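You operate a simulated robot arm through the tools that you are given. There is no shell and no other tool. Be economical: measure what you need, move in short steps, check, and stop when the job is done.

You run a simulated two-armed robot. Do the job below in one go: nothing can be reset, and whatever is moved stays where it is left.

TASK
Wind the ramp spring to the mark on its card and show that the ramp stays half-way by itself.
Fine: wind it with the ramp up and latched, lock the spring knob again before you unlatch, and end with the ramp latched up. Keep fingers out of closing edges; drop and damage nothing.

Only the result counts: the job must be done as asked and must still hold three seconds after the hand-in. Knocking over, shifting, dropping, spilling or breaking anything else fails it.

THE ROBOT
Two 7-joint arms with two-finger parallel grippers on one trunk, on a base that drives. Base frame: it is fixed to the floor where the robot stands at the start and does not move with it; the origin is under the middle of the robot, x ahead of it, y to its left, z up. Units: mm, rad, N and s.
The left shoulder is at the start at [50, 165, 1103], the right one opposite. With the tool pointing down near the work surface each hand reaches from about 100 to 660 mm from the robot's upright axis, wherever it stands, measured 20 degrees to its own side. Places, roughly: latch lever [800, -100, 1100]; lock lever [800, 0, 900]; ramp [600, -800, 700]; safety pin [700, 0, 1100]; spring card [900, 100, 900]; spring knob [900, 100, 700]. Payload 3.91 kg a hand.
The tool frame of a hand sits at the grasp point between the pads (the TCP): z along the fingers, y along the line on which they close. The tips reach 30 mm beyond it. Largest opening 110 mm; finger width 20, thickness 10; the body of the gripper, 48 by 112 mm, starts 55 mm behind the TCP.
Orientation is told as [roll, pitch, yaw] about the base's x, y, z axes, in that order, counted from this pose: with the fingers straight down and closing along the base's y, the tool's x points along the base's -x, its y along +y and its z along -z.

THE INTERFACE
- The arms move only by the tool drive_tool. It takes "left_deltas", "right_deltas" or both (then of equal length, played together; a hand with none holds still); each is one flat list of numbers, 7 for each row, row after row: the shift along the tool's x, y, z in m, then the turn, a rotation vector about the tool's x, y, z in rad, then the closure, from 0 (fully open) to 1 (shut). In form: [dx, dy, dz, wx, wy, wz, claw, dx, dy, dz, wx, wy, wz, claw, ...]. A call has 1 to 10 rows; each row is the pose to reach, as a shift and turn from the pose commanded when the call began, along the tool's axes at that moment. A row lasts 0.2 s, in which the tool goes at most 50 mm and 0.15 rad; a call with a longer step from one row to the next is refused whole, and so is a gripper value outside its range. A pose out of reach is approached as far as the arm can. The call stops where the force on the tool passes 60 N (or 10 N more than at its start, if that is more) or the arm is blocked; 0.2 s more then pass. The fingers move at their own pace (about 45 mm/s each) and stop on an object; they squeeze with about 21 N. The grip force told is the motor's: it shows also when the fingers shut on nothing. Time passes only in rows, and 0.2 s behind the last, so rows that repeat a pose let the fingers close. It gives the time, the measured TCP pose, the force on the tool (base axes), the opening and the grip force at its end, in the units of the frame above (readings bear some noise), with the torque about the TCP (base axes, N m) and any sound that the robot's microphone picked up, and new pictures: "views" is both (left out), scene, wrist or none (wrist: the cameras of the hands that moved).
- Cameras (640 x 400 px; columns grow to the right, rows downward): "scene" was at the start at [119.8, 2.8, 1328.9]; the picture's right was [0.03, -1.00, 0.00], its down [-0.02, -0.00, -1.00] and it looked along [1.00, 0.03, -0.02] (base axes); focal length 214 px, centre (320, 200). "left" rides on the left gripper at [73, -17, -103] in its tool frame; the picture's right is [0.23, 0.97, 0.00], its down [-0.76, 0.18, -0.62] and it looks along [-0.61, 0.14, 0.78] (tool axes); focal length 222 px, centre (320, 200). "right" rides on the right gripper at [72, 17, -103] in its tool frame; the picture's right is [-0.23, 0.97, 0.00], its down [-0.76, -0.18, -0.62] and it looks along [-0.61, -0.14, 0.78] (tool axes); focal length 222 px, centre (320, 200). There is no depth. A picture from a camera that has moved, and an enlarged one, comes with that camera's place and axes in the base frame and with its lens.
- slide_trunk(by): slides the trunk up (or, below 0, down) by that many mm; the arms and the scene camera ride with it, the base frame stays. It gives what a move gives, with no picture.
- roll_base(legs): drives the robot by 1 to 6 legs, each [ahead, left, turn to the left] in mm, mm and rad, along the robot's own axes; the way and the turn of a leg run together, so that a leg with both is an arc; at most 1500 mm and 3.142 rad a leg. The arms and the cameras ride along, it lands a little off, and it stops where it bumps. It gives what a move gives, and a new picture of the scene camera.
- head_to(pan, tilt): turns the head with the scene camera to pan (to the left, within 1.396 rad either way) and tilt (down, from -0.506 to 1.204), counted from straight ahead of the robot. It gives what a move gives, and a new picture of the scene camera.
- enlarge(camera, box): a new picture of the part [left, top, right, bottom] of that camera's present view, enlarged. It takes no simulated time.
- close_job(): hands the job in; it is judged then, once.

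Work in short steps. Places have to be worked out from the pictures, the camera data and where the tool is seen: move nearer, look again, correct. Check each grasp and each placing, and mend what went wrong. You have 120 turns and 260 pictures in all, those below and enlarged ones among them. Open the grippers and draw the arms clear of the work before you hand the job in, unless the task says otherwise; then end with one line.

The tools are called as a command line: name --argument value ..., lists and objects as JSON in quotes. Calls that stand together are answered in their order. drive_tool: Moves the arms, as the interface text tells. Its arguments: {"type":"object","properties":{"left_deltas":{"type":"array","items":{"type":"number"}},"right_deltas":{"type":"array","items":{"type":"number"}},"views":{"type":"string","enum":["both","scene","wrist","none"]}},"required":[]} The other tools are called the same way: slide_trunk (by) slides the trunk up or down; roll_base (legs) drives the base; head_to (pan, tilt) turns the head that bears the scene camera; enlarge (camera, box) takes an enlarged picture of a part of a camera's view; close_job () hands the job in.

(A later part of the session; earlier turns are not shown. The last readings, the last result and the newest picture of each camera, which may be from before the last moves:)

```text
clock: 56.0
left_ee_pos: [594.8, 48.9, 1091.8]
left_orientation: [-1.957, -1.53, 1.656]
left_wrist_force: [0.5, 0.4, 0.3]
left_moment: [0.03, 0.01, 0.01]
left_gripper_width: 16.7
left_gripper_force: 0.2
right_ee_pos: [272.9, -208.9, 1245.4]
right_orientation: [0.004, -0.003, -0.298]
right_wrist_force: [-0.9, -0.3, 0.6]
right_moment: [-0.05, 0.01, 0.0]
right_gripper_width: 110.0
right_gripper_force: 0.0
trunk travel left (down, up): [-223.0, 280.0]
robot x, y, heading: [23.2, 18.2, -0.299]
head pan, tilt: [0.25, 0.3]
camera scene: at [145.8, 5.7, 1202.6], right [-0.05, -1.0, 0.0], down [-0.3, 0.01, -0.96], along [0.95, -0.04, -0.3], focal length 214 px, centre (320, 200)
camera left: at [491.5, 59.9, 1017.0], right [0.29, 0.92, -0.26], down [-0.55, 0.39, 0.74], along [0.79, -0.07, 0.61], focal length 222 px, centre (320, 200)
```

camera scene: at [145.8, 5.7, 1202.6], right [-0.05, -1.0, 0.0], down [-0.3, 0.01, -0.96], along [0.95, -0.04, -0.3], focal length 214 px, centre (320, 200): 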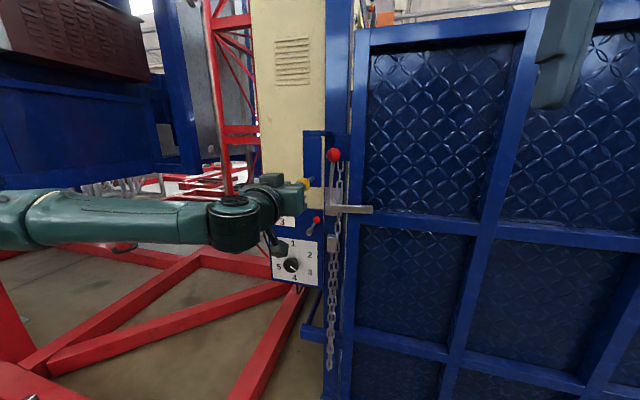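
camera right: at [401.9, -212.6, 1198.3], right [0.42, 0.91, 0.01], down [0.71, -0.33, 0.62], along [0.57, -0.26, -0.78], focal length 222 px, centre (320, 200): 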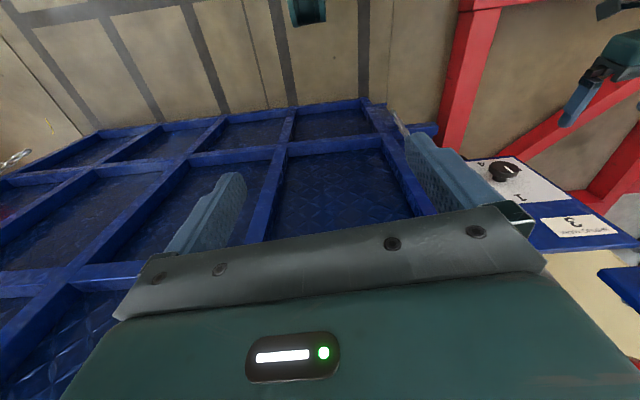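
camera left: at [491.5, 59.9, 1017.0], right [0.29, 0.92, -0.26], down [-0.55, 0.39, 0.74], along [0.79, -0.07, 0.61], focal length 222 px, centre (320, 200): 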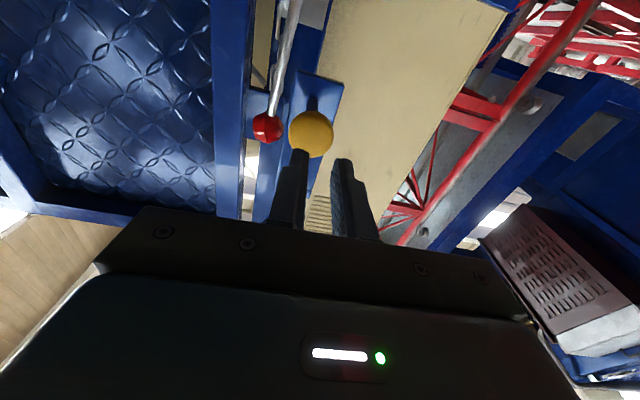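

The grip slipped off: the fingers were ~11 mm too high and too shallow. I reopen, realign, and bring the base 50 mm closer for a deeper grip.

drive_tool --left_deltas '[0.005, -0.004, -0.02, 0, 0, 0, 0.45, 0.01, -0.008, -0.03, 0, 0, 0, 0.45, 0.01, -0.008, -0.03, 0, 0, 0, 0.45]' --views "none"

roll_base --legs '[[50, 0, 0]]'

drive_tool --left_deltas '[0, 0, 0, 0, 0, 0, 0.45]' --views "wrist"

```text
clock: 56.8
left_ee_pos: [563.0, 47.4, 1079.2]
left_orientation: [-2.003, -1.529, 1.701]
left_wrist_force: [0.0, 0.0, 0.9]
left_moment: [0.04, 0.01, -0.03]
left_gripper_width: 60.5
left_gripper_force: 0.1
right_ee_pos: [274.8, -209.1, 1246.6]
right_orientation: [0.006, -0.004, -0.301]
right_wrist_force: [-0.1, -0.2, -0.3]
right_moment: [0.01, 0.02, 0.03]
right_gripper_width: 110.2
right_gripper_force: 0.1
trunk travel left (down, up): [-223.0, 280.0]
robot x, y, heading: [25.7, 18.5, -0.295]
head pan, tilt: [0.25, 0.3]
```

```text
clock: 57.7
left_ee_pos: [611.5, 33.8, 1079.1]
left_orientation: [-1.992, -1.528, 1.689]
left_wrist_force: [-0.5, -0.1, -0.6]
left_moment: [0.01, -0.05, 0.0]
left_gripper_width: 60.7
left_gripper_force: 0.0
right_ee_pos: [321.5, -224.1, 1246.2]
right_orientation: [0.005, -0.004, -0.298]
right_wrist_force: [0.5, -1.1, -0.6]
right_moment: [0.0, -0.03, -0.01]
right_gripper_width: 110.0
right_gripper_force: 0.0
trunk travel left (down, up): [-223.0, 280.0]
robot x, y, heading: [70.2, 6.6, -0.295]
head pan, tilt: [0.25, 0.3]
camera scene: at [193.9, -9.4, 1202.5], right [-0.05, -1.0, 0.0], down [-0.3, 0.01, -0.96], along [0.95, -0.04, -0.3], focal length 214 px, centre (320, 200)
```

scene: 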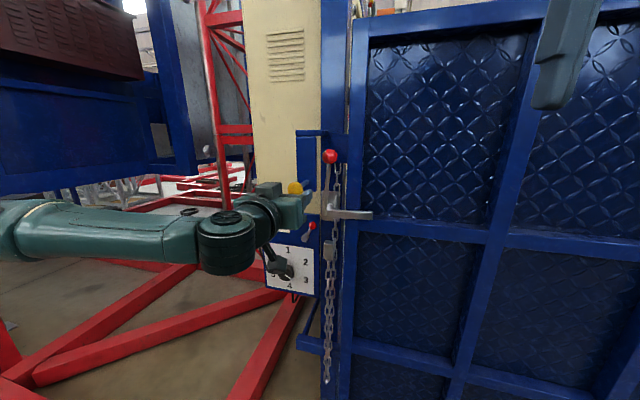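

```text
clock: 58.1
left_ee_pos: [611.1, 33.6, 1081.0]
left_orientation: [-2.006, -1.529, 1.704]
left_wrist_force: [0.3, 0.9, 0.4]
left_moment: [0.02, 0.03, 0.0]
left_gripper_width: 60.5
left_gripper_force: 0.1
right_ee_pos: [321.2, -223.7, 1247.0]
right_orientation: [0.004, -0.002, -0.299]
right_wrist_force: [-0.6, 0.3, 0.0]
right_moment: [0.03, -0.03, 0.0]
right_gripper_width: 110.3
right_gripper_force: 0.1
trunk travel left (down, up): [-223.0, 280.0]
robot x, y, heading: [75.9, 1.8, -0.3]
head pan, tilt: [0.25, 0.3]
camera left: at [508.1, 45.2, 1006.3], right [0.29, 0.92, -0.26], down [-0.55, 0.39, 0.74], along [0.79, -0.07, 0.61], focal length 222 px, centre (320, 200)
```

left: 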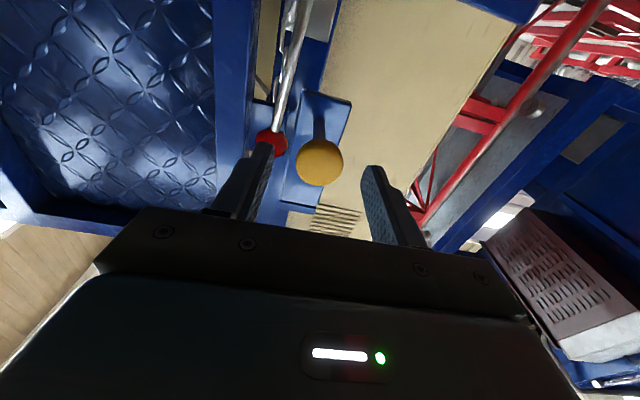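

Perfectly in line. I advance 38 mm, close fully on the head, and let the grip build.

drive_tool --left_deltas '[0, 0, 0.02, 0, 0, 0, 0.45, 0, 0, 0.038, 0, 0, 0, 0.45, 0, 0, 0.038, 0, 0, 0, 1, 0, 0, 0.038, 0, 0, 0, 1, 0, 0, 0.038, 0, 0, 0, 1]' --views "wrist"

```text
clock: 59.3
left_ee_pos: [649.0, 21.7, 1079.9]
left_orientation: [-1.977, -1.526, 1.679]
left_wrist_force: [2.2, 4.9, 1.5]
left_moment: [-0.04, 0.26, 0.07]
left_gripper_width: 33.6
left_gripper_force: 44.8
right_ee_pos: [320.9, -223.5, 1247.1]
right_orientation: [0.005, -0.003, -0.299]
right_wrist_force: [-0.6, -0.2, 0.5]
right_moment: [0.02, 0.01, 0.03]
right_gripper_width: 109.6
right_gripper_force: 0.1
trunk travel left (down, up): [-223.0, 280.0]
robot x, y, heading: [70.5, 3.3, -0.292]
head pan, tilt: [0.25, 0.3]
camera left: at [545.7, 33.6, 1006.3], right [0.29, 0.92, -0.27], down [-0.55, 0.39, 0.74], along [0.79, -0.07, 0.61], focal length 222 px, centre (320, 200)
```

left: 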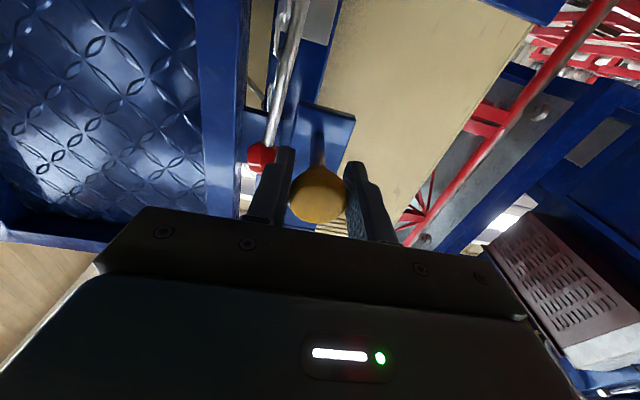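

Firm, centred grip. I pull out in small steps of 10 mm up to 30 mm.

drive_tool --left_deltas '[0, 0, -0.01, 0, 0, 0, 1, 0, 0, -0.02, 0, 0, 0, 1, 0, 0, -0.03, 0, 0, 0, 1, 0, 0, -0.03, 0, 0, 0, 1]' --views "wrist"

```text
clock: 59.8
left_ee_pos: [646.7, 23.3, 1080.1]
left_orientation: [-2.007, -1.528, 1.712]
left_wrist_force: [26.3, -11.3, -1.8]
left_moment: [0.24, 0.71, -0.42]
left_gripper_width: 33.5
left_gripper_force: 45.0
right_ee_pos: [325.1, -224.6, 1245.5]
right_orientation: [0.006, 0.0, -0.302]
right_wrist_force: [0.5, 0.1, -0.8]
right_moment: [-0.01, 0.06, -0.01]
right_gripper_width: 110.1
right_gripper_force: 0.1
trunk travel left (down, up): [-223.0, 280.0]
robot x, y, heading: [72.0, 2.8, -0.296]
head pan, tilt: [0.25, 0.3]
stopped in row 2 (left hand): the force on the tool passed its limit at 70 N (the readings are from after the stop); the commanded pose is now the measured one
camera left: at [543.0, 34.0, 1005.5], right [0.29, 0.92, -0.27], down [-0.55, 0.38, 0.74], along [0.79, -0.07, 0.62], focal length 222 px, centre (320, 200)
```

left: 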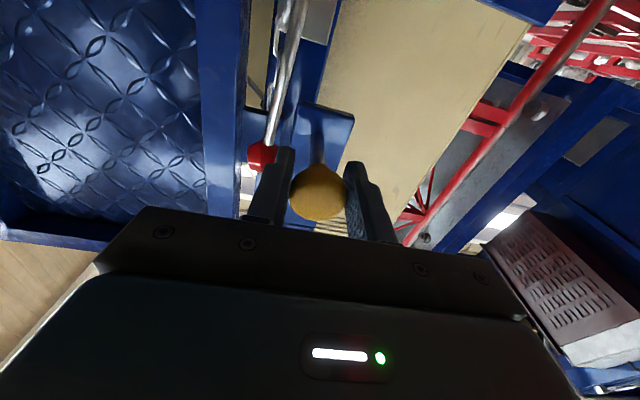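

The pin does not pull out at 70 N; it may already be withdrawn (≈60 mm of shaft showing). I look from below at what is behind its plate.

enlarge --camera "left" --box '[220, 60, 400, 230]'

```text
2.35 times, centred on (310, 145) of left
camera zoom: at [543.0, 34.0, 1005.5], right [0.29, 0.92, -0.27], down [-0.55, 0.38, 0.74], along [0.79, -0.07, 0.62], focal length 523 px, centre (344, 329)
```

zoom: 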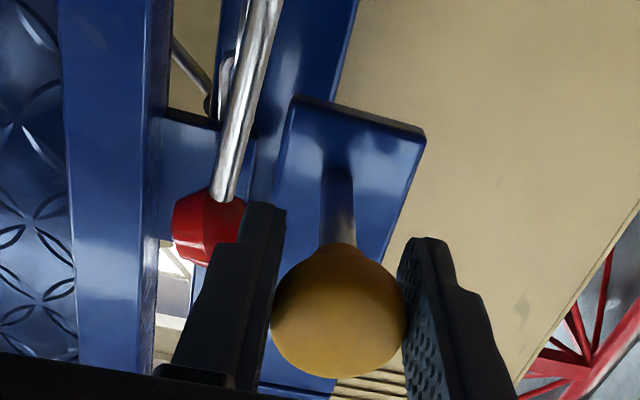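

Still unclear, so I'll test the latch lever itself with the right hand. I release the pin and retreat the left hand with the base, then shift the robot left.

drive_tool --left_deltas '[0, 0, 0, 0, 0, 0, 0.3, 0, 0, 0, 0, 0, 0, 0.3, 0, 0, -0.04, 0, 0, 0, 0.3, 0, 0, -0.075, 0, 0, 0, 0.3, 0, 0.02, -0.08, 0, 0, 0, 0.5]' --views "none"

roll_base --legs '[[-100, 0, 0], [0, 160, 0]]'

```text
clock: 61.0
left_ee_pos: [570.3, 67.9, 1079.5]
left_orientation: [-2.146, -1.523, 1.849]
left_wrist_force: [0.2, -0.5, 0.0]
left_moment: [0.03, -0.01, -0.01]
left_gripper_width: 55.2
left_gripper_force: 0.1
right_ee_pos: [322.0, -224.2, 1245.6]
right_orientation: [0.004, -0.004, -0.3]
right_wrist_force: [-0.1, 0.6, 0.0]
right_moment: [0.01, 0.01, -0.01]
right_gripper_width: 109.9
right_gripper_force: 0.0
trunk travel left (down, up): [-223.0, 280.0]
robot x, y, heading: [75.2, 5.6, -0.297]
head pan, tilt: [0.25, 0.3]
```

```text
clock: 63.8
left_ee_pos: [522.6, 242.9, 1079.4]
left_orientation: [-2.136, -1.524, 1.84]
left_wrist_force: [-0.6, -0.5, 0.6]
left_moment: [0.02, -0.03, 0.01]
left_gripper_width: 55.1
left_gripper_force: 0.0
right_ee_pos: [273.3, -48.4, 1246.1]
right_orientation: [0.005, -0.004, -0.304]
right_wrist_force: [0.5, 0.1, 0.5]
right_moment: [0.01, -0.02, 0.01]
right_gripper_width: 109.9
right_gripper_force: 0.0
trunk travel left (down, up): [-223.0, 280.0]
robot x, y, heading: [24.4, 177.7, -0.298]
head pan, tilt: [0.25, 0.3]
camera scene: at [146.3, 166.4, 1202.6], right [-0.05, -1.0, 0.0], down [-0.3, 0.01, -0.96], along [0.95, -0.05, -0.3], focal length 214 px, centre (320, 200)
```

scene: 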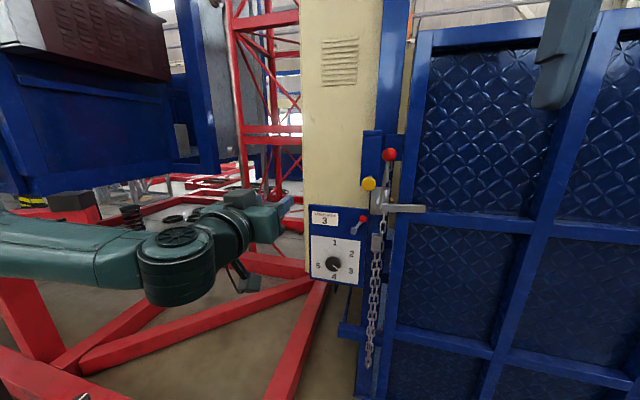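

This viewpoint shows the bracket from the left; I enlarge.

enlarge --camera "scene" --box '[340, 120, 440, 230]'

```text
3.64 times, centred on (390, 175) of scene
camera zoom: at [146.3, 166.4, 1202.6], right [-0.05, -1.0, 0.0], down [-0.3, 0.01, -0.96], along [0.95, -0.05, -0.3], focal length 780 px, centre (66, 291)
```

zoom: 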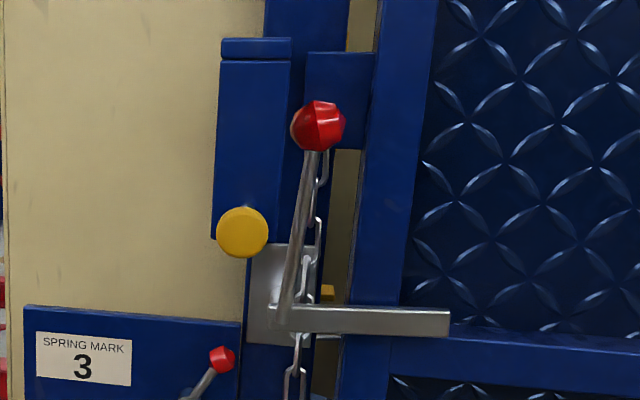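

Here the lever swings behind the plate. I'll lift the latch bar from below with the right hand: first pitch the right hand to horizontal.

drive_tool --right_deltas '[-0.02, 0, 0.025, 0, -0.15, 0, 0.5, -0.04, 0, 0.05, 0, -0.3, 0, 1, -0.06, 0, 0.075, 0, -0.45, 0, 1, -0.08, 0, 0.1, 0, -0.6, 0, 1, -0.1, 0, 0.125, 0, -0.75, 0, 1, -0.12, 0, 0.15, 0, -0.9, 0, 1, -0.14, 0, 0.175, 0, -1.05, 0, 1, -0.16, 0, 0.2, 0, -1.2, 0, 1, -0.18, 0, 0.225, 0, -1.35, 0, 1, -0.2, 0, 0.25, 0, -1.5, 0, 1]' --views "both"

```text
clock: 66.0
left_ee_pos: [522.9, 245.4, 1079.6]
left_orientation: [-2.128, -1.522, 1.831]
left_wrist_force: [0.1, 0.6, 0.0]
left_moment: [-0.02, 0.0, -0.02]
left_gripper_width: 55.0
left_gripper_force: 0.1
right_ee_pos: [464.8, -89.6, 998.6]
right_orientation: [0.143, -1.476, -0.412]
right_wrist_force: [-0.3, 0.0, -1.2]
right_moment: [0.01, -0.04, 0.02]
right_gripper_width: 0.2
right_gripper_force: 20.8
right hand out of reach, approached as far as the arm can: row 10
trunk travel left (down, up): [-223.0, 280.0]
robot x, y, heading: [23.2, 181.3, -0.301]
head pan, tilt: [0.25, 0.3]
camera scene: at [146.1, 168.3, 1202.6], right [-0.05, -1.0, 0.0], down [-0.3, 0.01, -0.96], along [0.95, -0.05, -0.3], focal length 214 px, centre (320, 200)
camera right: at [364.7, -44.2, 935.7], right [0.28, 0.93, 0.24], down [-0.58, -0.04, 0.81], along [0.77, -0.37, 0.53], focal length 222 px, centre (320, 200)
```

scene: 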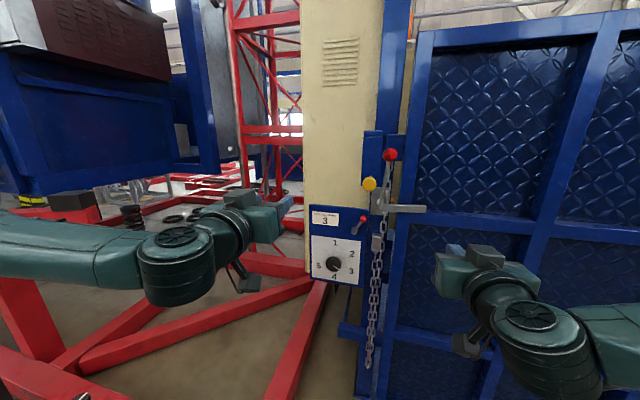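
right: 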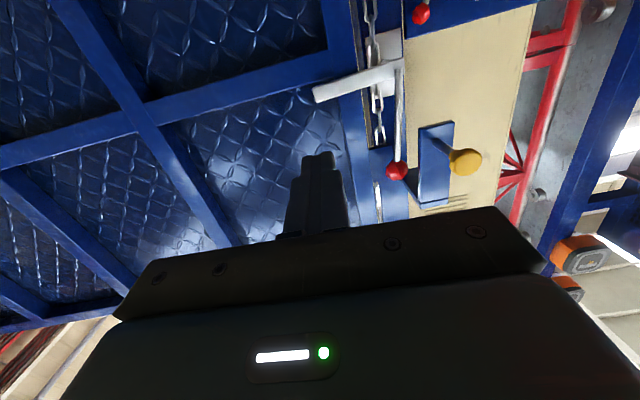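

I enlarge this right-hand view to see behind the pin plate.

enlarge --camera "right" --box '[300, 40, 500, 220]'

```text
2.22 times, centred on (400, 130) of right
camera zoom: at [364.7, -44.2, 935.7], right [0.28, 0.93, 0.24], down [-0.58, -0.04, 0.81], along [0.77, -0.37, 0.53], focal length 494 px, centre (142, 356)
```

zoom: 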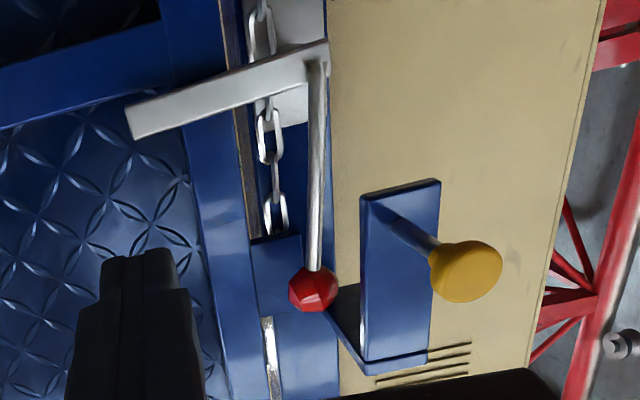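

The pin's shaft does not protrude behind the plate: it is already withdrawn, so I leave it alone. Next I drive 150 mm forward to bring the right hand before the bar.

roll_base --legs '[[150, 0, 0]]'

drive_tool --right_deltas '[0.025, 0, 0.0, 0, -0.03, 0, 1, 0.05, 0.008, 0.025, 0, -0.07, 0, 1, 0.05, 0.008, 0.05, 0, -0.07, 0, 1, 0.05, 0.008, 0.065, 0, -0.07, 0, 1, 0.05, 0.008, 0.065, 0, -0.07, 0, 1]' --views "both"

```text
clock: 67.3
left_ee_pos: [666.9, 196.9, 1079.8]
left_orientation: [-2.134, -1.521, 1.836]
left_wrist_force: [-0.4, 0.0, 0.2]
left_moment: [-0.01, -0.01, 0.04]
left_gripper_width: 55.1
left_gripper_force: 0.1
right_ee_pos: [607.7, -139.1, 996.7]
right_orientation: [0.121, -1.469, -0.399]
right_wrist_force: [-0.1, 0.2, -0.7]
right_moment: [0.0, 0.02, 0.0]
right_gripper_width: 0.1
right_gripper_force: 21.1
trunk travel left (down, up): [-223.0, 280.0]
robot x, y, heading: [169.0, 136.4, -0.308]
head pan, tilt: [0.25, 0.3]
camera scene: at [289.9, 121.3, 1202.6], right [-0.05, -1.0, 0.0], down [-0.3, 0.02, -0.96], along [0.95, -0.05, -0.3], focal length 214 px, centre (320, 200)
```

scene: 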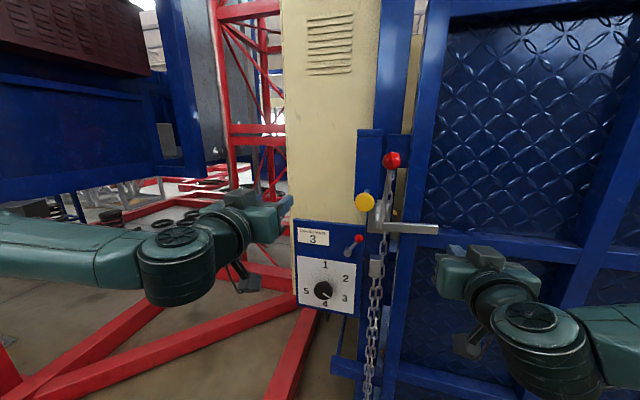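

```text
clock: 68.5
left_ee_pos: [666.9, 197.0, 1079.7]
left_orientation: [-2.143, -1.523, 1.84]
left_wrist_force: [0.1, -0.1, 0.7]
left_moment: [-0.02, 0.02, -0.03]
left_gripper_width: 55.0
left_gripper_force: 0.1
right_ee_pos: [668.3, -123.4, 954.5]
right_orientation: [0.349, -1.535, -0.635]
right_wrist_force: [0.3, -0.3, -0.2]
right_moment: [0.0, 0.03, -0.01]
right_gripper_width: 0.0
right_gripper_force: 21.2
right hand out of reach, approached as far as the arm can: row 2, 3, 4, 5
trunk travel left (down, up): [-223.0, 280.0]
robot x, y, heading: [166.8, 136.5, -0.309]
head pan, tilt: [0.25, 0.3]
camera scene: at [289.6, 121.3, 1202.6], right [-0.05, -1.0, 0.0], down [-0.3, 0.02, -0.96], along [0.95, -0.05, -0.3], focal length 214 px, centre (320, 200)
camera right: at [573.4, -77.2, 884.7], right [0.28, 0.93, 0.24], down [-0.63, -0.01, 0.78], along [0.73, -0.37, 0.58], focal length 222 px, centre (320, 200)
```

scene: 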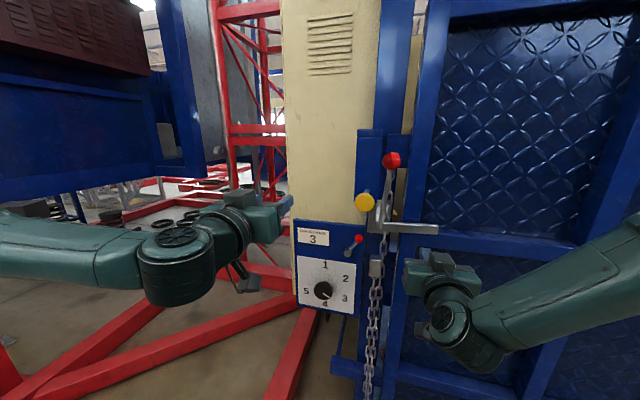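
right: 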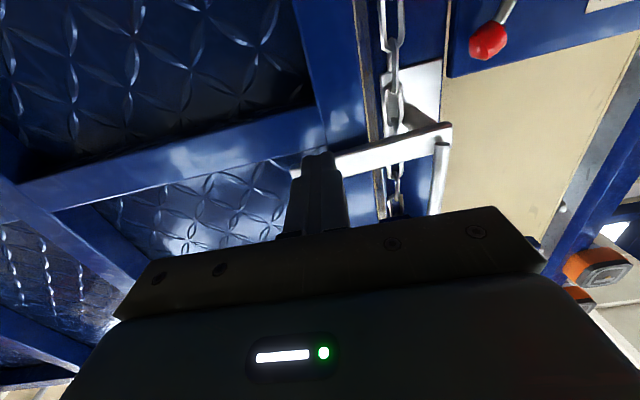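

The hand is under the bar height, 18 mm too far left. I shift right and drive 55 mm forward so the fingertips go under the bar.

drive_tool --right_deltas '[0, -0.018, 0, 0, 0, 0, 1, 0, -0.018, 0, 0, 0, 0, 1]' --views "none"

roll_base --legs '[[55, 0, 0]]'

drive_tool --right_deltas '[0, 0, 0, 0, 0, 0, 1]' --views "both"

```text
clock: 69.1
left_ee_pos: [666.2, 196.7, 1078.6]
left_orientation: [-2.142, -1.524, 1.842]
left_wrist_force: [-0.6, 0.4, 0.5]
left_moment: [0.0, 0.01, 0.0]
left_gripper_width: 55.0
left_gripper_force: 0.1
right_ee_pos: [667.4, -128.3, 963.8]
right_orientation: [0.332, -1.535, -0.616]
right_wrist_force: [0.6, 0.7, -0.1]
right_moment: [-0.01, -0.03, -0.01]
right_gripper_width: 0.0
right_gripper_force: 21.3
right hand out of reach, approached as far as the arm can: row 1, 2
trunk travel left (down, up): [-223.0, 280.0]
robot x, y, heading: [166.2, 134.1, -0.304]
head pan, tilt: [0.25, 0.3]
```

```text
clock: 70.1
left_ee_pos: [717.8, 180.5, 1080.2]
left_orientation: [-2.135, -1.524, 1.833]
left_wrist_force: [-0.4, -0.1, 0.2]
left_moment: [0.02, -0.01, -0.04]
left_gripper_width: 54.8
left_gripper_force: 0.1
right_ee_pos: [719.6, -144.5, 963.5]
right_orientation: [0.342, -1.534, -0.626]
right_wrist_force: [-0.1, -0.9, 0.1]
right_moment: [-0.04, 0.04, -0.02]
right_gripper_width: 0.0
right_gripper_force: 20.6
trunk travel left (down, up): [-223.0, 280.0]
robot x, y, heading: [218.8, 120.2, -0.3]
head pan, tilt: [0.25, 0.3]
camera scene: at [342.1, 105.1, 1202.6], right [-0.05, -1.0, 0.0], down [-0.3, 0.02, -0.96], along [0.95, -0.05, -0.3], focal length 214 px, centre (320, 200)
```

scene: 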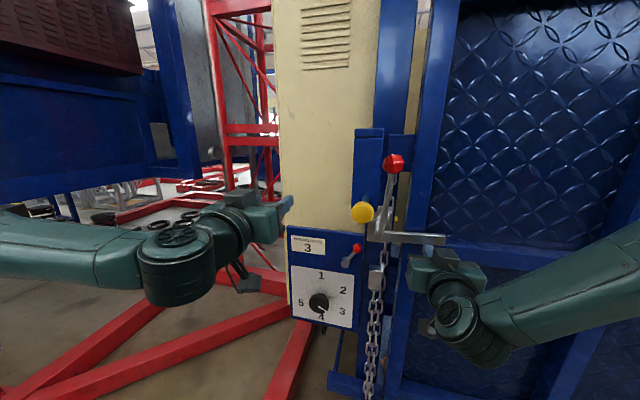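

```text
clock: 70.5
left_ee_pos: [717.1, 180.3, 1081.1]
left_orientation: [-2.14, -1.524, 1.839]
left_wrist_force: [-1.1, 0.7, 0.4]
left_moment: [-0.02, 0.03, -0.01]
left_gripper_width: 55.2
left_gripper_force: 0.1
right_ee_pos: [720.4, -144.5, 963.8]
right_orientation: [0.341, -1.537, -0.622]
right_wrist_force: [0.7, -0.7, 0.5]
right_moment: [0.01, -0.02, 0.04]
right_gripper_width: 0.1
right_gripper_force: 21.2
trunk travel left (down, up): [-223.0, 280.0]
robot x, y, heading: [219.7, 115.1, -0.298]
head pan, tilt: [0.25, 0.3]
camera scene: at [341.8, 105.1, 1202.6], right [-0.05, -1.0, 0.0], down [-0.3, 0.02, -0.96], along [0.95, -0.05, -0.3], focal length 214 px, centre (320, 200)
camera right: at [623.9, -98.2, 893.8], right [0.28, 0.93, 0.24], down [-0.63, -0.01, 0.78], along [0.73, -0.37, 0.58], focal length 222 px, centre (320, 200)
```

scene: 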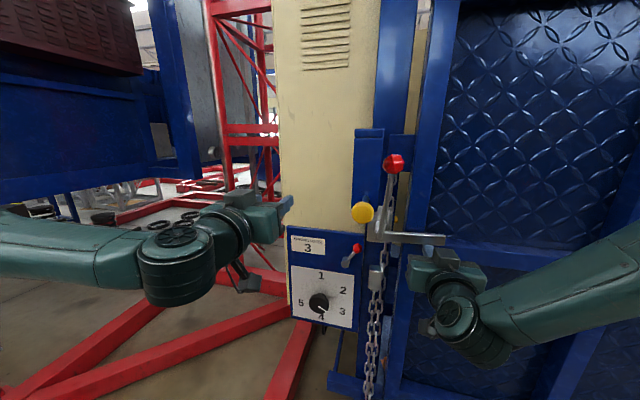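
right: 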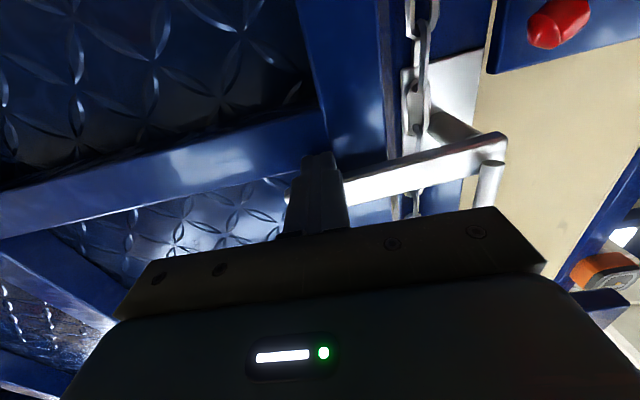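

The closed fingertips sit just under the bar. I lift 43 mm (≈20° of lever) and look.

drive_tool --right_deltas '[-0.015, 0, 0, 0, 0, 0, 1, -0.03, -0.001, 0, 0, 0, 0, 1, -0.043, -0.001, 0, 0, 0, 0, 1, -0.043, -0.001, 0, 0, 0, 0, 1]' --views "both"

```text
clock: 71.5
left_ee_pos: [719.3, 179.3, 1078.9]
left_orientation: [-2.14, -1.524, 1.84]
left_wrist_force: [-0.2, -0.1, -0.5]
left_moment: [-0.03, 0.04, 0.01]
left_gripper_width: 54.9
left_gripper_force: 0.0
right_ee_pos: [721.3, -146.0, 1007.5]
right_orientation: [0.381, -1.536, -0.667]
right_wrist_force: [0.8, -0.9, 0.8]
right_moment: [0.07, 0.02, 0.0]
right_gripper_width: 0.0
right_gripper_force: 20.8
trunk travel left (down, up): [-223.0, 280.0]
robot x, y, heading: [221.9, 121.4, -0.302]
head pan, tilt: [0.25, 0.3]
camera scene: at [341.9, 105.0, 1202.7], right [-0.05, -1.0, 0.0], down [-0.3, 0.02, -0.96], along [0.95, -0.05, -0.3], focal length 214 px, centre (320, 200)
camera right: at [625.3, -100.4, 936.8], right [0.28, 0.93, 0.24], down [-0.63, -0.01, 0.78], along [0.73, -0.37, 0.58], focal length 222 px, centre (320, 200)
```

scene: 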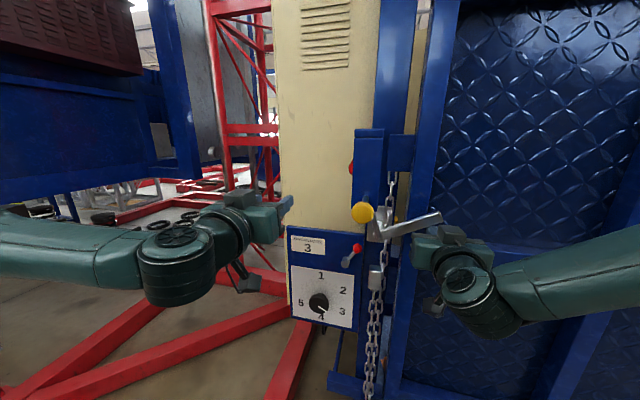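
right: 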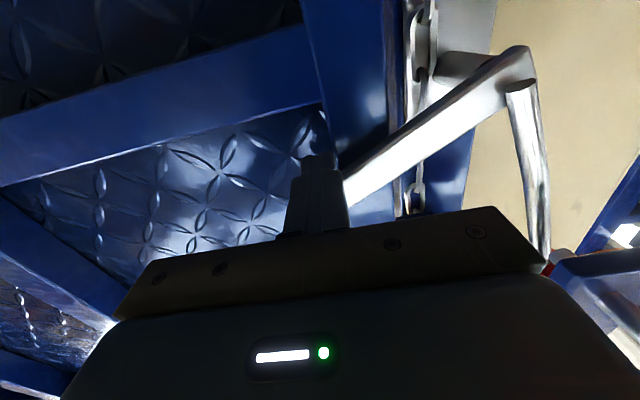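

The lever turns freely, ball passing behind the plate. I continue the arc to ≈75°.

drive_tool --right_deltas '[-0.015, 0.004, 0, 0, 0, 0, 1, -0.03, 0.0096, 0, 0, 0, 0, 1, -0.044, 0.019, 0, 0, 0, 0, 1, -0.056, 0.029, 0, 0, 0, 0, 1, -0.065, 0.04, 0, 0, 0, 0, 1, -0.07, 0.049, 0, 0, 0, 0, 1, -0.07, 0.049, 0, 0, 0, 0, 1]' --views "both"

```text
clock: 73.1
left_ee_pos: [718.9, 181.4, 1079.3]
left_orientation: [-2.142, -1.524, 1.84]
left_wrist_force: [0.0, 0.4, 0.1]
left_moment: [0.0, -0.04, -0.01]
left_gripper_width: 55.0
left_gripper_force: 0.2
right_ee_pos: [736.2, -100.0, 1078.8]
right_orientation: [0.343, -1.537, -0.624]
right_wrist_force: [0.0, 0.5, 0.0]
right_moment: [0.0, 0.05, 0.02]
right_gripper_width: 0.1
right_gripper_force: 21.5
trunk travel left (down, up): [-223.0, 280.0]
robot x, y, heading: [222.6, 121.6, -0.301]
head pan, tilt: [0.25, 0.3]
camera scene: at [341.8, 105.1, 1202.6], right [-0.05, -1.0, 0.0], down [-0.3, 0.02, -0.96], along [0.95, -0.05, -0.3], focal length 214 px, centre (320, 200)
camera right: at [640.1, -52.9, 1008.2], right [0.28, 0.93, 0.24], down [-0.63, -0.01, 0.78], along [0.73, -0.37, 0.58], focal length 222 px, centre (320, 200)
```

scene: 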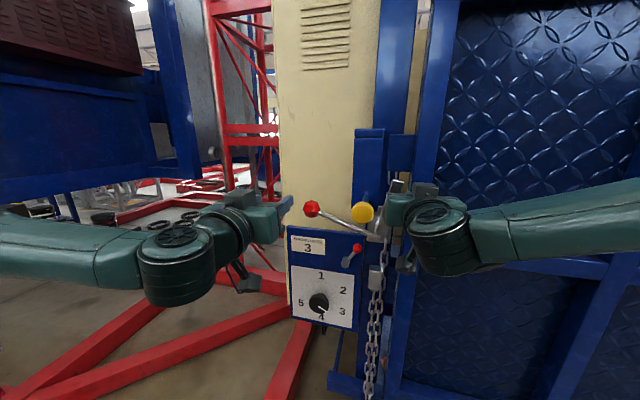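
right: 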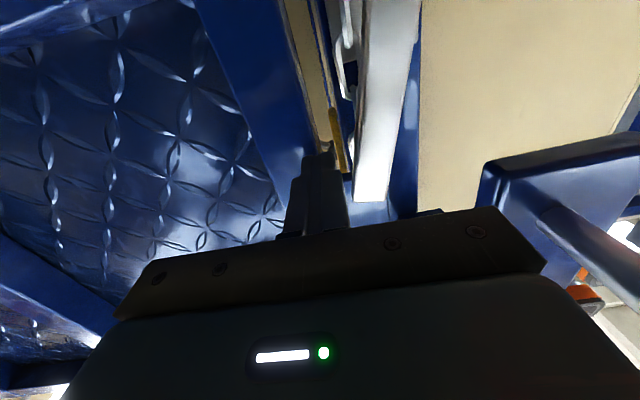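

The latch is open (ball far left, bar upright) and the ramp has not moved. I back the base away 250 mm, and look at the ramp's top.

roll_base --legs '[[-250, 0, 0]]'

head_to --pan -0.3 --tilt 0.1

```text
clock: 74.9
left_ee_pos: [474.8, 258.5, 1080.5]
left_orientation: [-2.143, -1.524, 1.849]
left_wrist_force: [-0.2, 0.7, -0.5]
left_moment: [0.0, -0.02, 0.0]
left_gripper_width: 55.3
left_gripper_force: 0.1
right_ee_pos: [493.4, -21.2, 1077.8]
right_orientation: [0.347, -1.536, -0.624]
right_wrist_force: [0.6, -0.1, 0.3]
right_moment: [0.01, -0.02, 0.0]
right_gripper_width: 0.1
right_gripper_force: 21.3
trunk travel left (down, up): [-223.0, 280.0]
robot x, y, heading: [-22.3, 192.0, -0.303]
head pan, tilt: [0.25, 0.3]
camera scene: at [98.0, 181.0, 1202.7], right [-0.05, -1.0, 0.0], down [-0.29, 0.01, -0.96], along [0.95, -0.05, -0.3], focal length 214 px, centre (320, 200)
```

scene: 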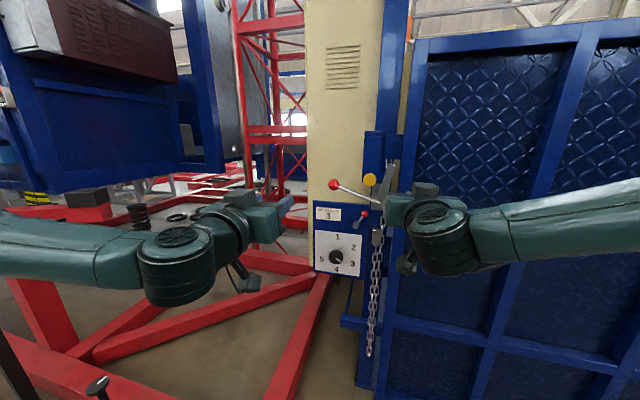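

```text
clock: 75.9
left_ee_pos: [474.8, 257.0, 1079.2]
left_orientation: [-2.137, -1.525, 1.844]
left_wrist_force: [0.2, -0.4, -0.8]
left_moment: [0.02, -0.01, 0.0]
left_gripper_width: 54.9
left_gripper_force: 0.1
right_ee_pos: [492.6, -22.2, 1078.7]
right_orientation: [0.346, -1.537, -0.626]
right_wrist_force: [0.0, 0.4, 0.0]
right_moment: [-0.03, -0.01, 0.03]
right_gripper_width: 0.3
right_gripper_force: 21.3
trunk travel left (down, up): [-223.0, 280.0]
robot x, y, heading: [-20.6, 192.0, -0.297]
head pan, tilt: [-0.3, 0.099]
camera scene: at [81.1, 133.7, 1221.3], right [-0.56, -0.83, 0.0], down [-0.08, 0.06, -0.99], along [0.82, -0.56, -0.1], focal length 214 px, centre (320, 200)
```

scene: 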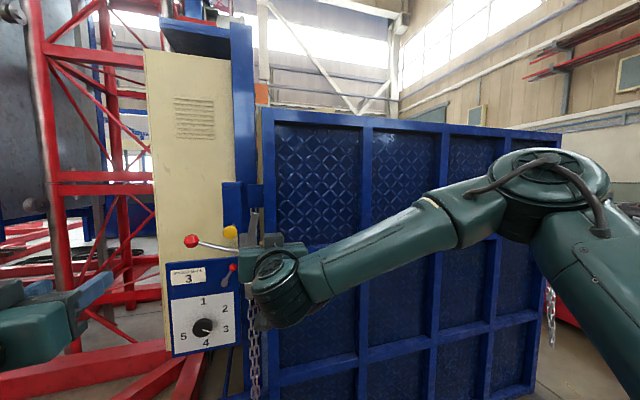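

The ramp spans l≈110 to −1474 along its plane, with top edge z≈1455. I'll hook its top rail with the right hand: raise the trunk fully and turn the right hand fingers-down.

slide_trunk --by 275

drive_tool --right_deltas '[-0.015, 0, -0.012, 0, 0.15, 0, 1, -0.03, 0, -0.024, 0, 0.3, 0, 1, -0.045, 0, -0.036, 0, 0.45, 0, 1, -0.06, 0, -0.048, 0, 0.6, 0, 1, -0.075, 0, -0.06, 0, 0.75, 0, 0.5, -0.09, 0, -0.072, 0, 0.9, 0, 0, -0.105, 0, -0.084, 0, 1.05, 0, 0, -0.12, 0, -0.096, 0, 1.2, 0, 0, -0.135, 0, -0.108, 0, 1.35, 0, 0, -0.15, 0, -0.12, 0, 1.5, 0, 0]' --views "wrist"

```text
clock: 78.7
left_ee_pos: [474.3, 257.4, 1354.8]
left_orientation: [-2.137, -1.523, 1.843]
left_wrist_force: [0.0, 0.0, -0.9]
left_moment: [0.01, -0.02, 0.01]
left_gripper_width: 55.2
left_gripper_force: 0.2
right_ee_pos: [493.0, -20.2, 1353.1]
right_orientation: [0.341, -1.536, -0.619]
right_wrist_force: [0.1, 0.9, -0.9]
right_moment: [0.01, 0.02, -0.01]
right_gripper_width: 0.0
right_gripper_force: 21.6
trunk travel left (down, up): [-498.0, 5.0]
robot x, y, heading: [-25.0, 191.9, -0.298]
head pan, tilt: [-0.3, 0.099]
```

```text
clock: 80.9
left_ee_pos: [472.7, 261.2, 1355.5]
left_orientation: [-2.142, -1.52, 1.848]
left_wrist_force: [-0.6, 0.3, 0.0]
left_moment: [-0.03, 0.02, -0.02]
left_gripper_width: 54.8
left_gripper_force: 0.1
right_ee_pos: [382.8, 16.1, 1500.1]
right_orientation: [0.0, -0.045, -0.269]
right_wrist_force: [-0.1, 0.6, -1.0]
right_moment: [0.05, 0.01, 0.01]
right_gripper_width: 109.8
right_gripper_force: 0.1
right hand out of reach, approached as far as the arm can: row 10
trunk travel left (down, up): [-498.0, 5.0]
robot x, y, heading: [-23.3, 192.0, -0.299]
head pan, tilt: [-0.3, 0.099]
camera right: at [313.9, 52.3, 1599.7], right [0.48, 0.88, 0.01], down [0.66, -0.37, 0.66], along [0.58, -0.31, -0.75], focal length 222 px, centre (320, 200)
```

right: 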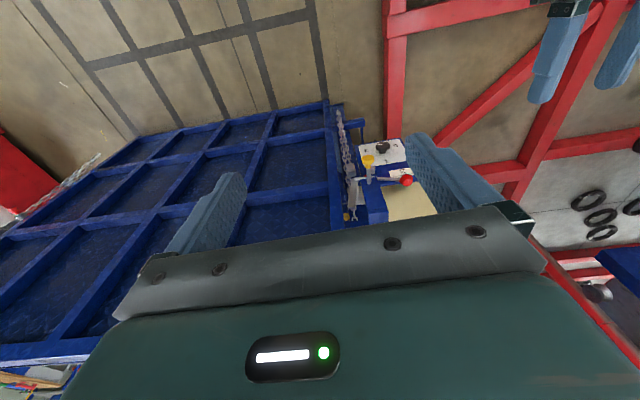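

The hand is fingers-down at z=1500. I shift it 150 mm to the right and 30 mm up, closing the fingers to use them as a hook.

drive_tool --right_deltas '[0, -0.04, -0.01, 0, 0, 0, 0.5, 0, -0.08, -0.02, 0, 0, 0, 1, 0, -0.12, -0.03, 0, 0.04, 0, 1, 0, -0.15, -0.035, 0, 0.04, 0, 1, 0, -0.15, -0.035, 0, 0.04, 0, 1]' --views "wrist"

head_to --pan -0.15 --tilt 0.2

```text
clock: 82.1
left_ee_pos: [475.3, 258.5, 1354.7]
left_orientation: [-2.135, -1.524, 1.84]
left_wrist_force: [0.1, 0.3, 0.1]
left_moment: [0.0, -0.03, 0.0]
left_gripper_width: 55.0
left_gripper_force: 0.2
right_ee_pos: [336.3, -131.5, 1508.4]
right_orientation: [0.012, 0.0, -0.279]
right_wrist_force: [-0.4, 0.6, 0.8]
right_moment: [-0.02, 0.01, 0.0]
right_gripper_width: 4.4
right_gripper_force: 0.1
right hand out of reach, approached as far as the arm can: row 3, 4, 5
trunk travel left (down, up): [-498.0, 5.0]
robot x, y, heading: [-23.9, 188.4, -0.293]
head pan, tilt: [-0.3, 0.099]
camera right: at [270.5, -96.7, 1611.0], right [0.49, 0.87, 0.01], down [0.68, -0.39, 0.62], along [0.55, -0.29, -0.78], focal length 222 px, centre (320, 200)
```

right: 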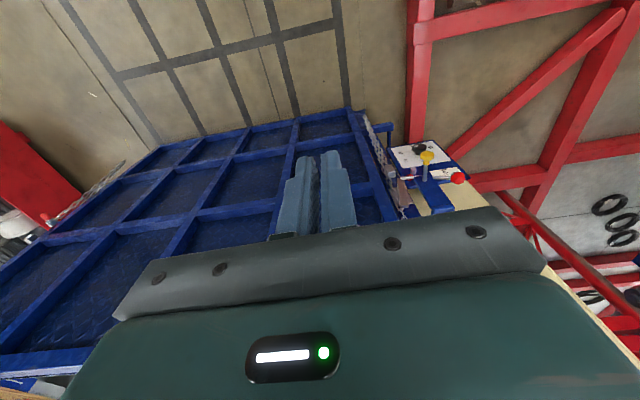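

```text
clock: 82.8
left_ee_pos: [475.4, 258.9, 1354.7]
left_orientation: [-2.138, -1.524, 1.845]
left_wrist_force: [-0.9, -0.5, -0.5]
left_moment: [-0.01, 0.01, 0.01]
left_gripper_width: 55.1
left_gripper_force: 0.1
right_ee_pos: [334.7, -130.6, 1507.9]
right_orientation: [0.011, -0.001, -0.28]
right_wrist_force: [-0.7, -0.4, 0.6]
right_moment: [0.0, 0.02, -0.02]
right_gripper_width: 0.0
right_gripper_force: 20.8
trunk travel left (down, up): [-498.0, 5.0]
robot x, y, heading: [-22.2, 193.0, -0.293]
head pan, tilt: [-0.15, 0.201]
camera scene: at [88.9, 145.0, 1486.9], right [-0.43, -0.9, 0.0], down [-0.18, 0.09, -0.98], along [0.88, -0.42, -0.2], focal length 214 px, centre (320, 200)
```

scene: 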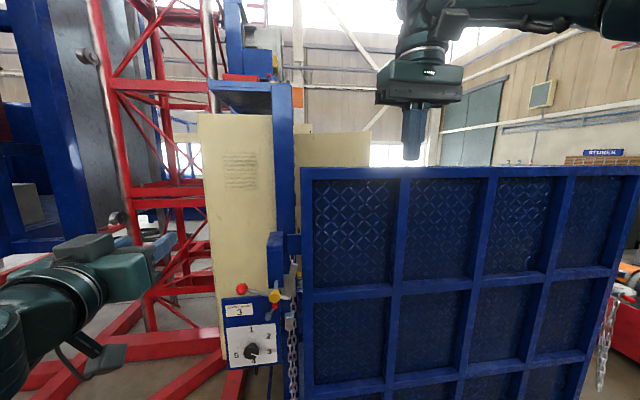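

Good view: the hand is above the top-rail height. Before driving in, I fold the left hand back to fingers-down close to the body so it clears the cabinet.

drive_tool --left_deltas '[-0.015, 0, -0.018, 0, 0.15, 0, 0.5, -0.03, 0, -0.036, 0, 0.3, 0, 0.5, -0.045, 0, -0.054, 0, 0.45, 0, 0.5, -0.06, 0, -0.072, 0, 0.6, 0, 0.5, -0.075, 0, -0.09, 0, 0.75, 0, 0.5, -0.09, 0, -0.108, 0, 0.9, 0, 0.5, -0.105, 0, -0.126, 0, 1.05, 0, 0.5, -0.12, 0, -0.144, 0, 1.2, 0, 0.5, -0.135, 0, -0.162, 0, 1.35, 0, 0.5, -0.145, 0, -0.18, 0, 1.5, 0, 0.5]' --views "none"

roll_base --legs '[[300, 0, 0]]'

drive_tool --right_deltas '[0, 0, 0, 0, 0, 0, 1]' --views "wrist"

```text
clock: 85.0
left_ee_pos: [302.3, 319.0, 1496.7]
left_orientation: [-0.042, -0.098, -0.291]
left_wrist_force: [0.8, -1.2, 1.2]
left_moment: [0.02, 0.01, 0.01]
left_gripper_width: 55.0
left_gripper_force: 0.1
right_ee_pos: [335.1, -131.1, 1507.3]
right_orientation: [0.013, -0.001, -0.278]
right_wrist_force: [-1.3, 0.5, 0.6]
right_moment: [0.03, -0.03, 0.0]
right_gripper_width: 0.3
right_gripper_force: 21.1
trunk travel left (down, up): [-498.0, 5.0]
robot x, y, heading: [-24.4, 193.0, -0.295]
head pan, tilt: [-0.15, 0.201]
```

```text
clock: 87.0
left_ee_pos: [588.8, 231.2, 1494.7]
left_orientation: [-0.04, -0.096, -0.299]
left_wrist_force: [0.5, -0.3, 0.7]
left_moment: [-0.02, 0.0, 0.02]
left_gripper_width: 55.0
left_gripper_force: 0.0
right_ee_pos: [618.1, -220.0, 1508.8]
right_orientation: [0.012, 0.0, -0.283]
right_wrist_force: [1.0, 0.3, -0.4]
right_moment: [0.02, -0.01, 0.03]
right_gripper_width: 0.0
right_gripper_force: 20.9
trunk travel left (down, up): [-498.0, 5.0]
robot x, y, heading: [256.8, 110.5, -0.3]
head pan, tilt: [-0.15, 0.201]
camera scene: at [372.7, 57.1, 1486.9], right [-0.44, -0.9, 0.0], down [-0.18, 0.09, -0.98], along [0.88, -0.43, -0.2], focal length 214 px, centre (320, 200)
```

scene: 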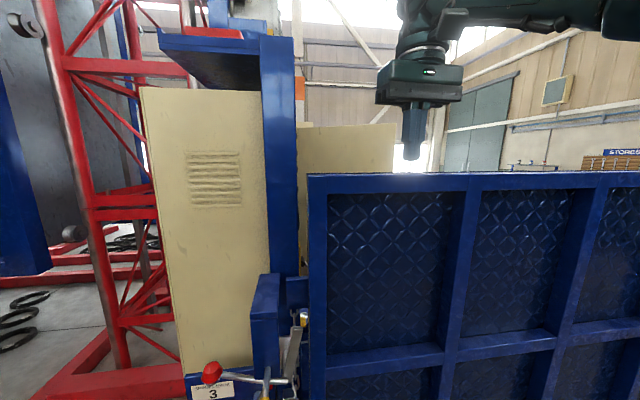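

```text
clock: 87.4
left_ee_pos: [587.7, 230.8, 1495.7]
left_orientation: [-0.041, -0.097, -0.296]
left_wrist_force: [0.4, -0.4, -0.1]
left_moment: [-0.01, 0.03, 0.03]
left_gripper_width: 55.2
left_gripper_force: 0.0
right_ee_pos: [615.8, -220.2, 1508.4]
right_orientation: [0.013, 0.0, -0.284]
right_wrist_force: [0.5, -0.1, 0.9]
right_moment: [-0.01, -0.01, 0.01]
right_gripper_width: 0.0
right_gripper_force: 21.1
trunk travel left (down, up): [-498.0, 5.0]
robot x, y, heading: [261.7, 104.9, -0.302]
head pan, tilt: [-0.15, 0.201]
camera right: at [552.1, -185.1, 1611.4], right [0.49, 0.87, 0.01], down [0.68, -0.39, 0.62], along [0.55, -0.3, -0.78], focal length 222 px, centre (320, 200)
```

right: 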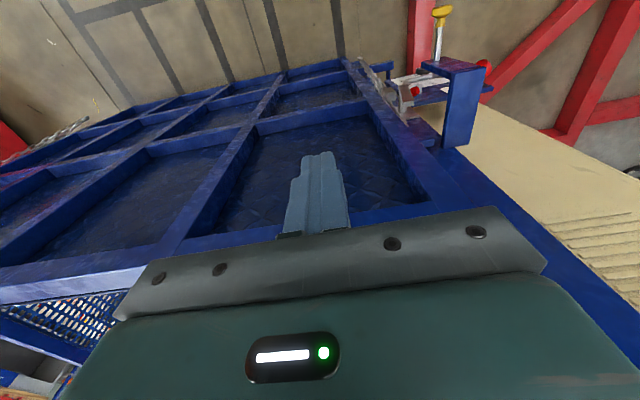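

The top rail's front face is about s=−760 and its back −795 (≈35 mm thick), the fingers at s=−653. I go 105 mm forward with the base, then 60 mm with the arm, passing over the rail.

roll_base --legs '[[105, 0, 0]]'

drive_tool --right_deltas '[-0.03, 0, 0, 0, 0, 0, 1, -0.062, 0, 0, 0, 0, 0, 1, -0.062, 0, 0, 0, 0, 0, 1]' --views "wrist"

```text
clock: 88.6
left_ee_pos: [689.7, 197.2, 1495.9]
left_orientation: [-0.039, -0.097, -0.301]
left_wrist_force: [0.3, 0.3, 0.6]
left_moment: [0.02, 0.02, 0.0]
left_gripper_width: 54.9
left_gripper_force: 0.0
right_ee_pos: [718.1, -251.7, 1509.4]
right_orientation: [0.012, 0.0, -0.286]
right_wrist_force: [-0.4, 1.0, 0.6]
right_moment: [0.0, 0.03, -0.01]
right_gripper_width: 0.0
right_gripper_force: 21.1
trunk travel left (down, up): [-498.0, 5.0]
robot x, y, heading: [364.9, 73.9, -0.304]
head pan, tilt: [-0.15, 0.201]
camera scene: at [473.7, 25.1, 1486.9], right [-0.44, -0.9, 0.0], down [-0.18, 0.09, -0.98], along [0.88, -0.43, -0.2], focal length 214 px, centre (320, 200)
```

scene: 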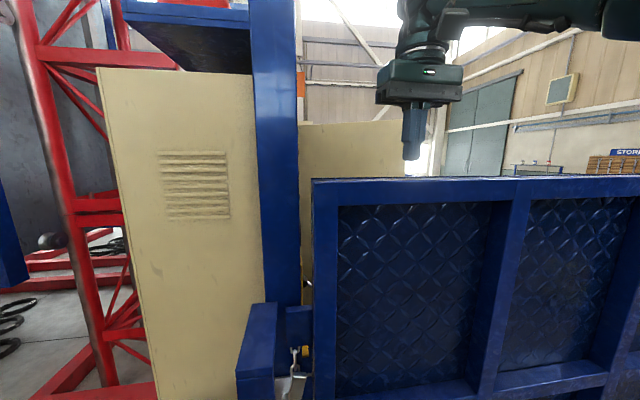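

```text
clock: 89.4
left_ee_pos: [688.9, 198.3, 1494.9]
left_orientation: [-0.041, -0.097, -0.3]
left_wrist_force: [-0.2, -0.4, 0.5]
left_moment: [0.02, -0.05, 0.05]
left_gripper_width: 55.1
left_gripper_force: 0.1
right_ee_pos: [762.2, -262.4, 1487.2]
right_orientation: [0.013, -0.003, -0.286]
right_wrist_force: [-0.7, 0.5, 0.3]
right_moment: [0.0, 0.01, 0.02]
right_gripper_width: 0.1
right_gripper_force: 21.1
right hand out of reach, approached as far as the arm can: row 1, 2, 3
trunk travel left (down, up): [-498.0, 5.0]
robot x, y, heading: [363.7, 75.7, -0.307]
head pan, tilt: [-0.15, 0.201]
camera right: at [697.1, -228.1, 1589.7], right [0.49, 0.87, 0.01], down [0.68, -0.39, 0.62], along [0.55, -0.3, -0.78], focal length 222 px, centre (320, 200)
```

right: 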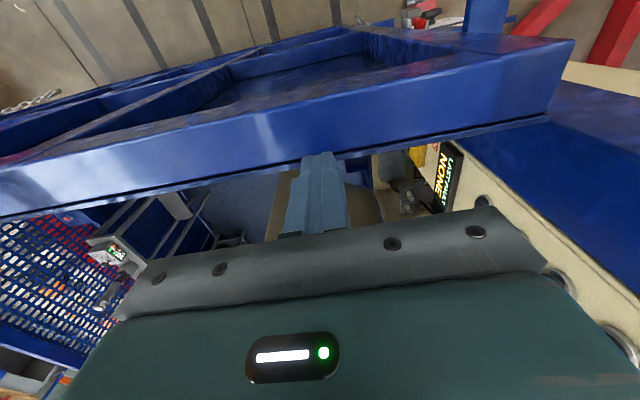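

The fingertips are just above the rail's rear half (rail from s≈−767 to −817). I go 42 mm more forward to pass the back edge.

roll_base --legs '[[42, 0, 0]]'

drive_tool --right_deltas '[0, 0, 0, 0, 0, 0, 1]' --views "wrist"

```text
clock: 90.3
left_ee_pos: [730.1, 183.7, 1494.7]
left_orientation: [-0.04, -0.097, -0.301]
left_wrist_force: [1.0, -0.4, 0.4]
left_moment: [0.0, 0.02, -0.01]
left_gripper_width: 55.1
left_gripper_force: 0.0
right_ee_pos: [803.7, -277.2, 1486.5]
right_orientation: [0.012, -0.004, -0.285]
right_wrist_force: [0.4, 0.4, 0.2]
right_moment: [0.01, 0.03, 0.01]
right_gripper_width: 0.1
right_gripper_force: 21.3
trunk travel left (down, up): [-498.0, 5.0]
robot x, y, heading: [401.2, 64.7, -0.305]
head pan, tilt: [-0.15, 0.201]
camera scene: at [514.7, 12.3, 1486.9], right [-0.44, -0.9, 0.0], down [-0.18, 0.09, -0.98], along [0.88, -0.43, -0.2], focal length 214 px, centre (320, 200)
```

scene: 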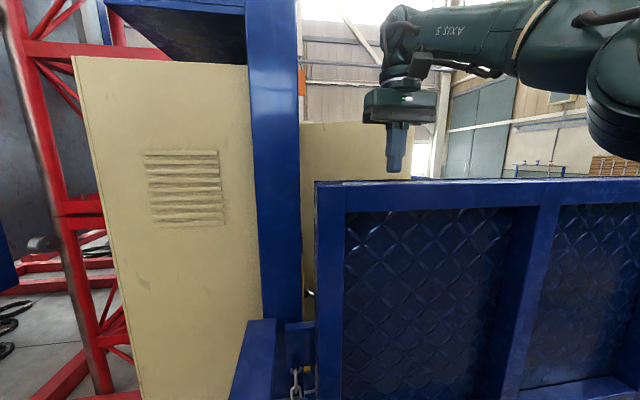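

```text
clock: 90.7
left_ee_pos: [728.9, 184.7, 1495.6]
left_orientation: [-0.039, -0.102, -0.3]
left_wrist_force: [-0.1, 0.3, 0.3]
left_moment: [0.02, 0.01, -0.02]
left_gripper_width: 55.2
left_gripper_force: 0.2
right_ee_pos: [803.1, -275.2, 1488.1]
right_orientation: [0.013, -0.006, -0.287]
right_wrist_force: [-0.2, -0.4, 0.6]
right_moment: [-0.02, -0.03, 0.02]
right_gripper_width: 0.2
right_gripper_force: 21.1
trunk travel left (down, up): [-498.0, 5.0]
robot x, y, heading: [406.2, 60.5, -0.306]
head pan, tilt: [-0.15, 0.201]
camera right: at [737.2, -240.7, 1590.0], right [0.49, 0.87, 0.01], down [0.68, -0.39, 0.62], along [0.55, -0.3, -0.78], focal length 222 px, centre (320, 200)
```

right: 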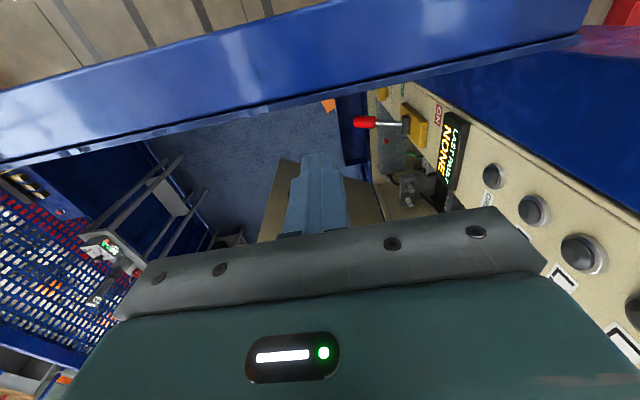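

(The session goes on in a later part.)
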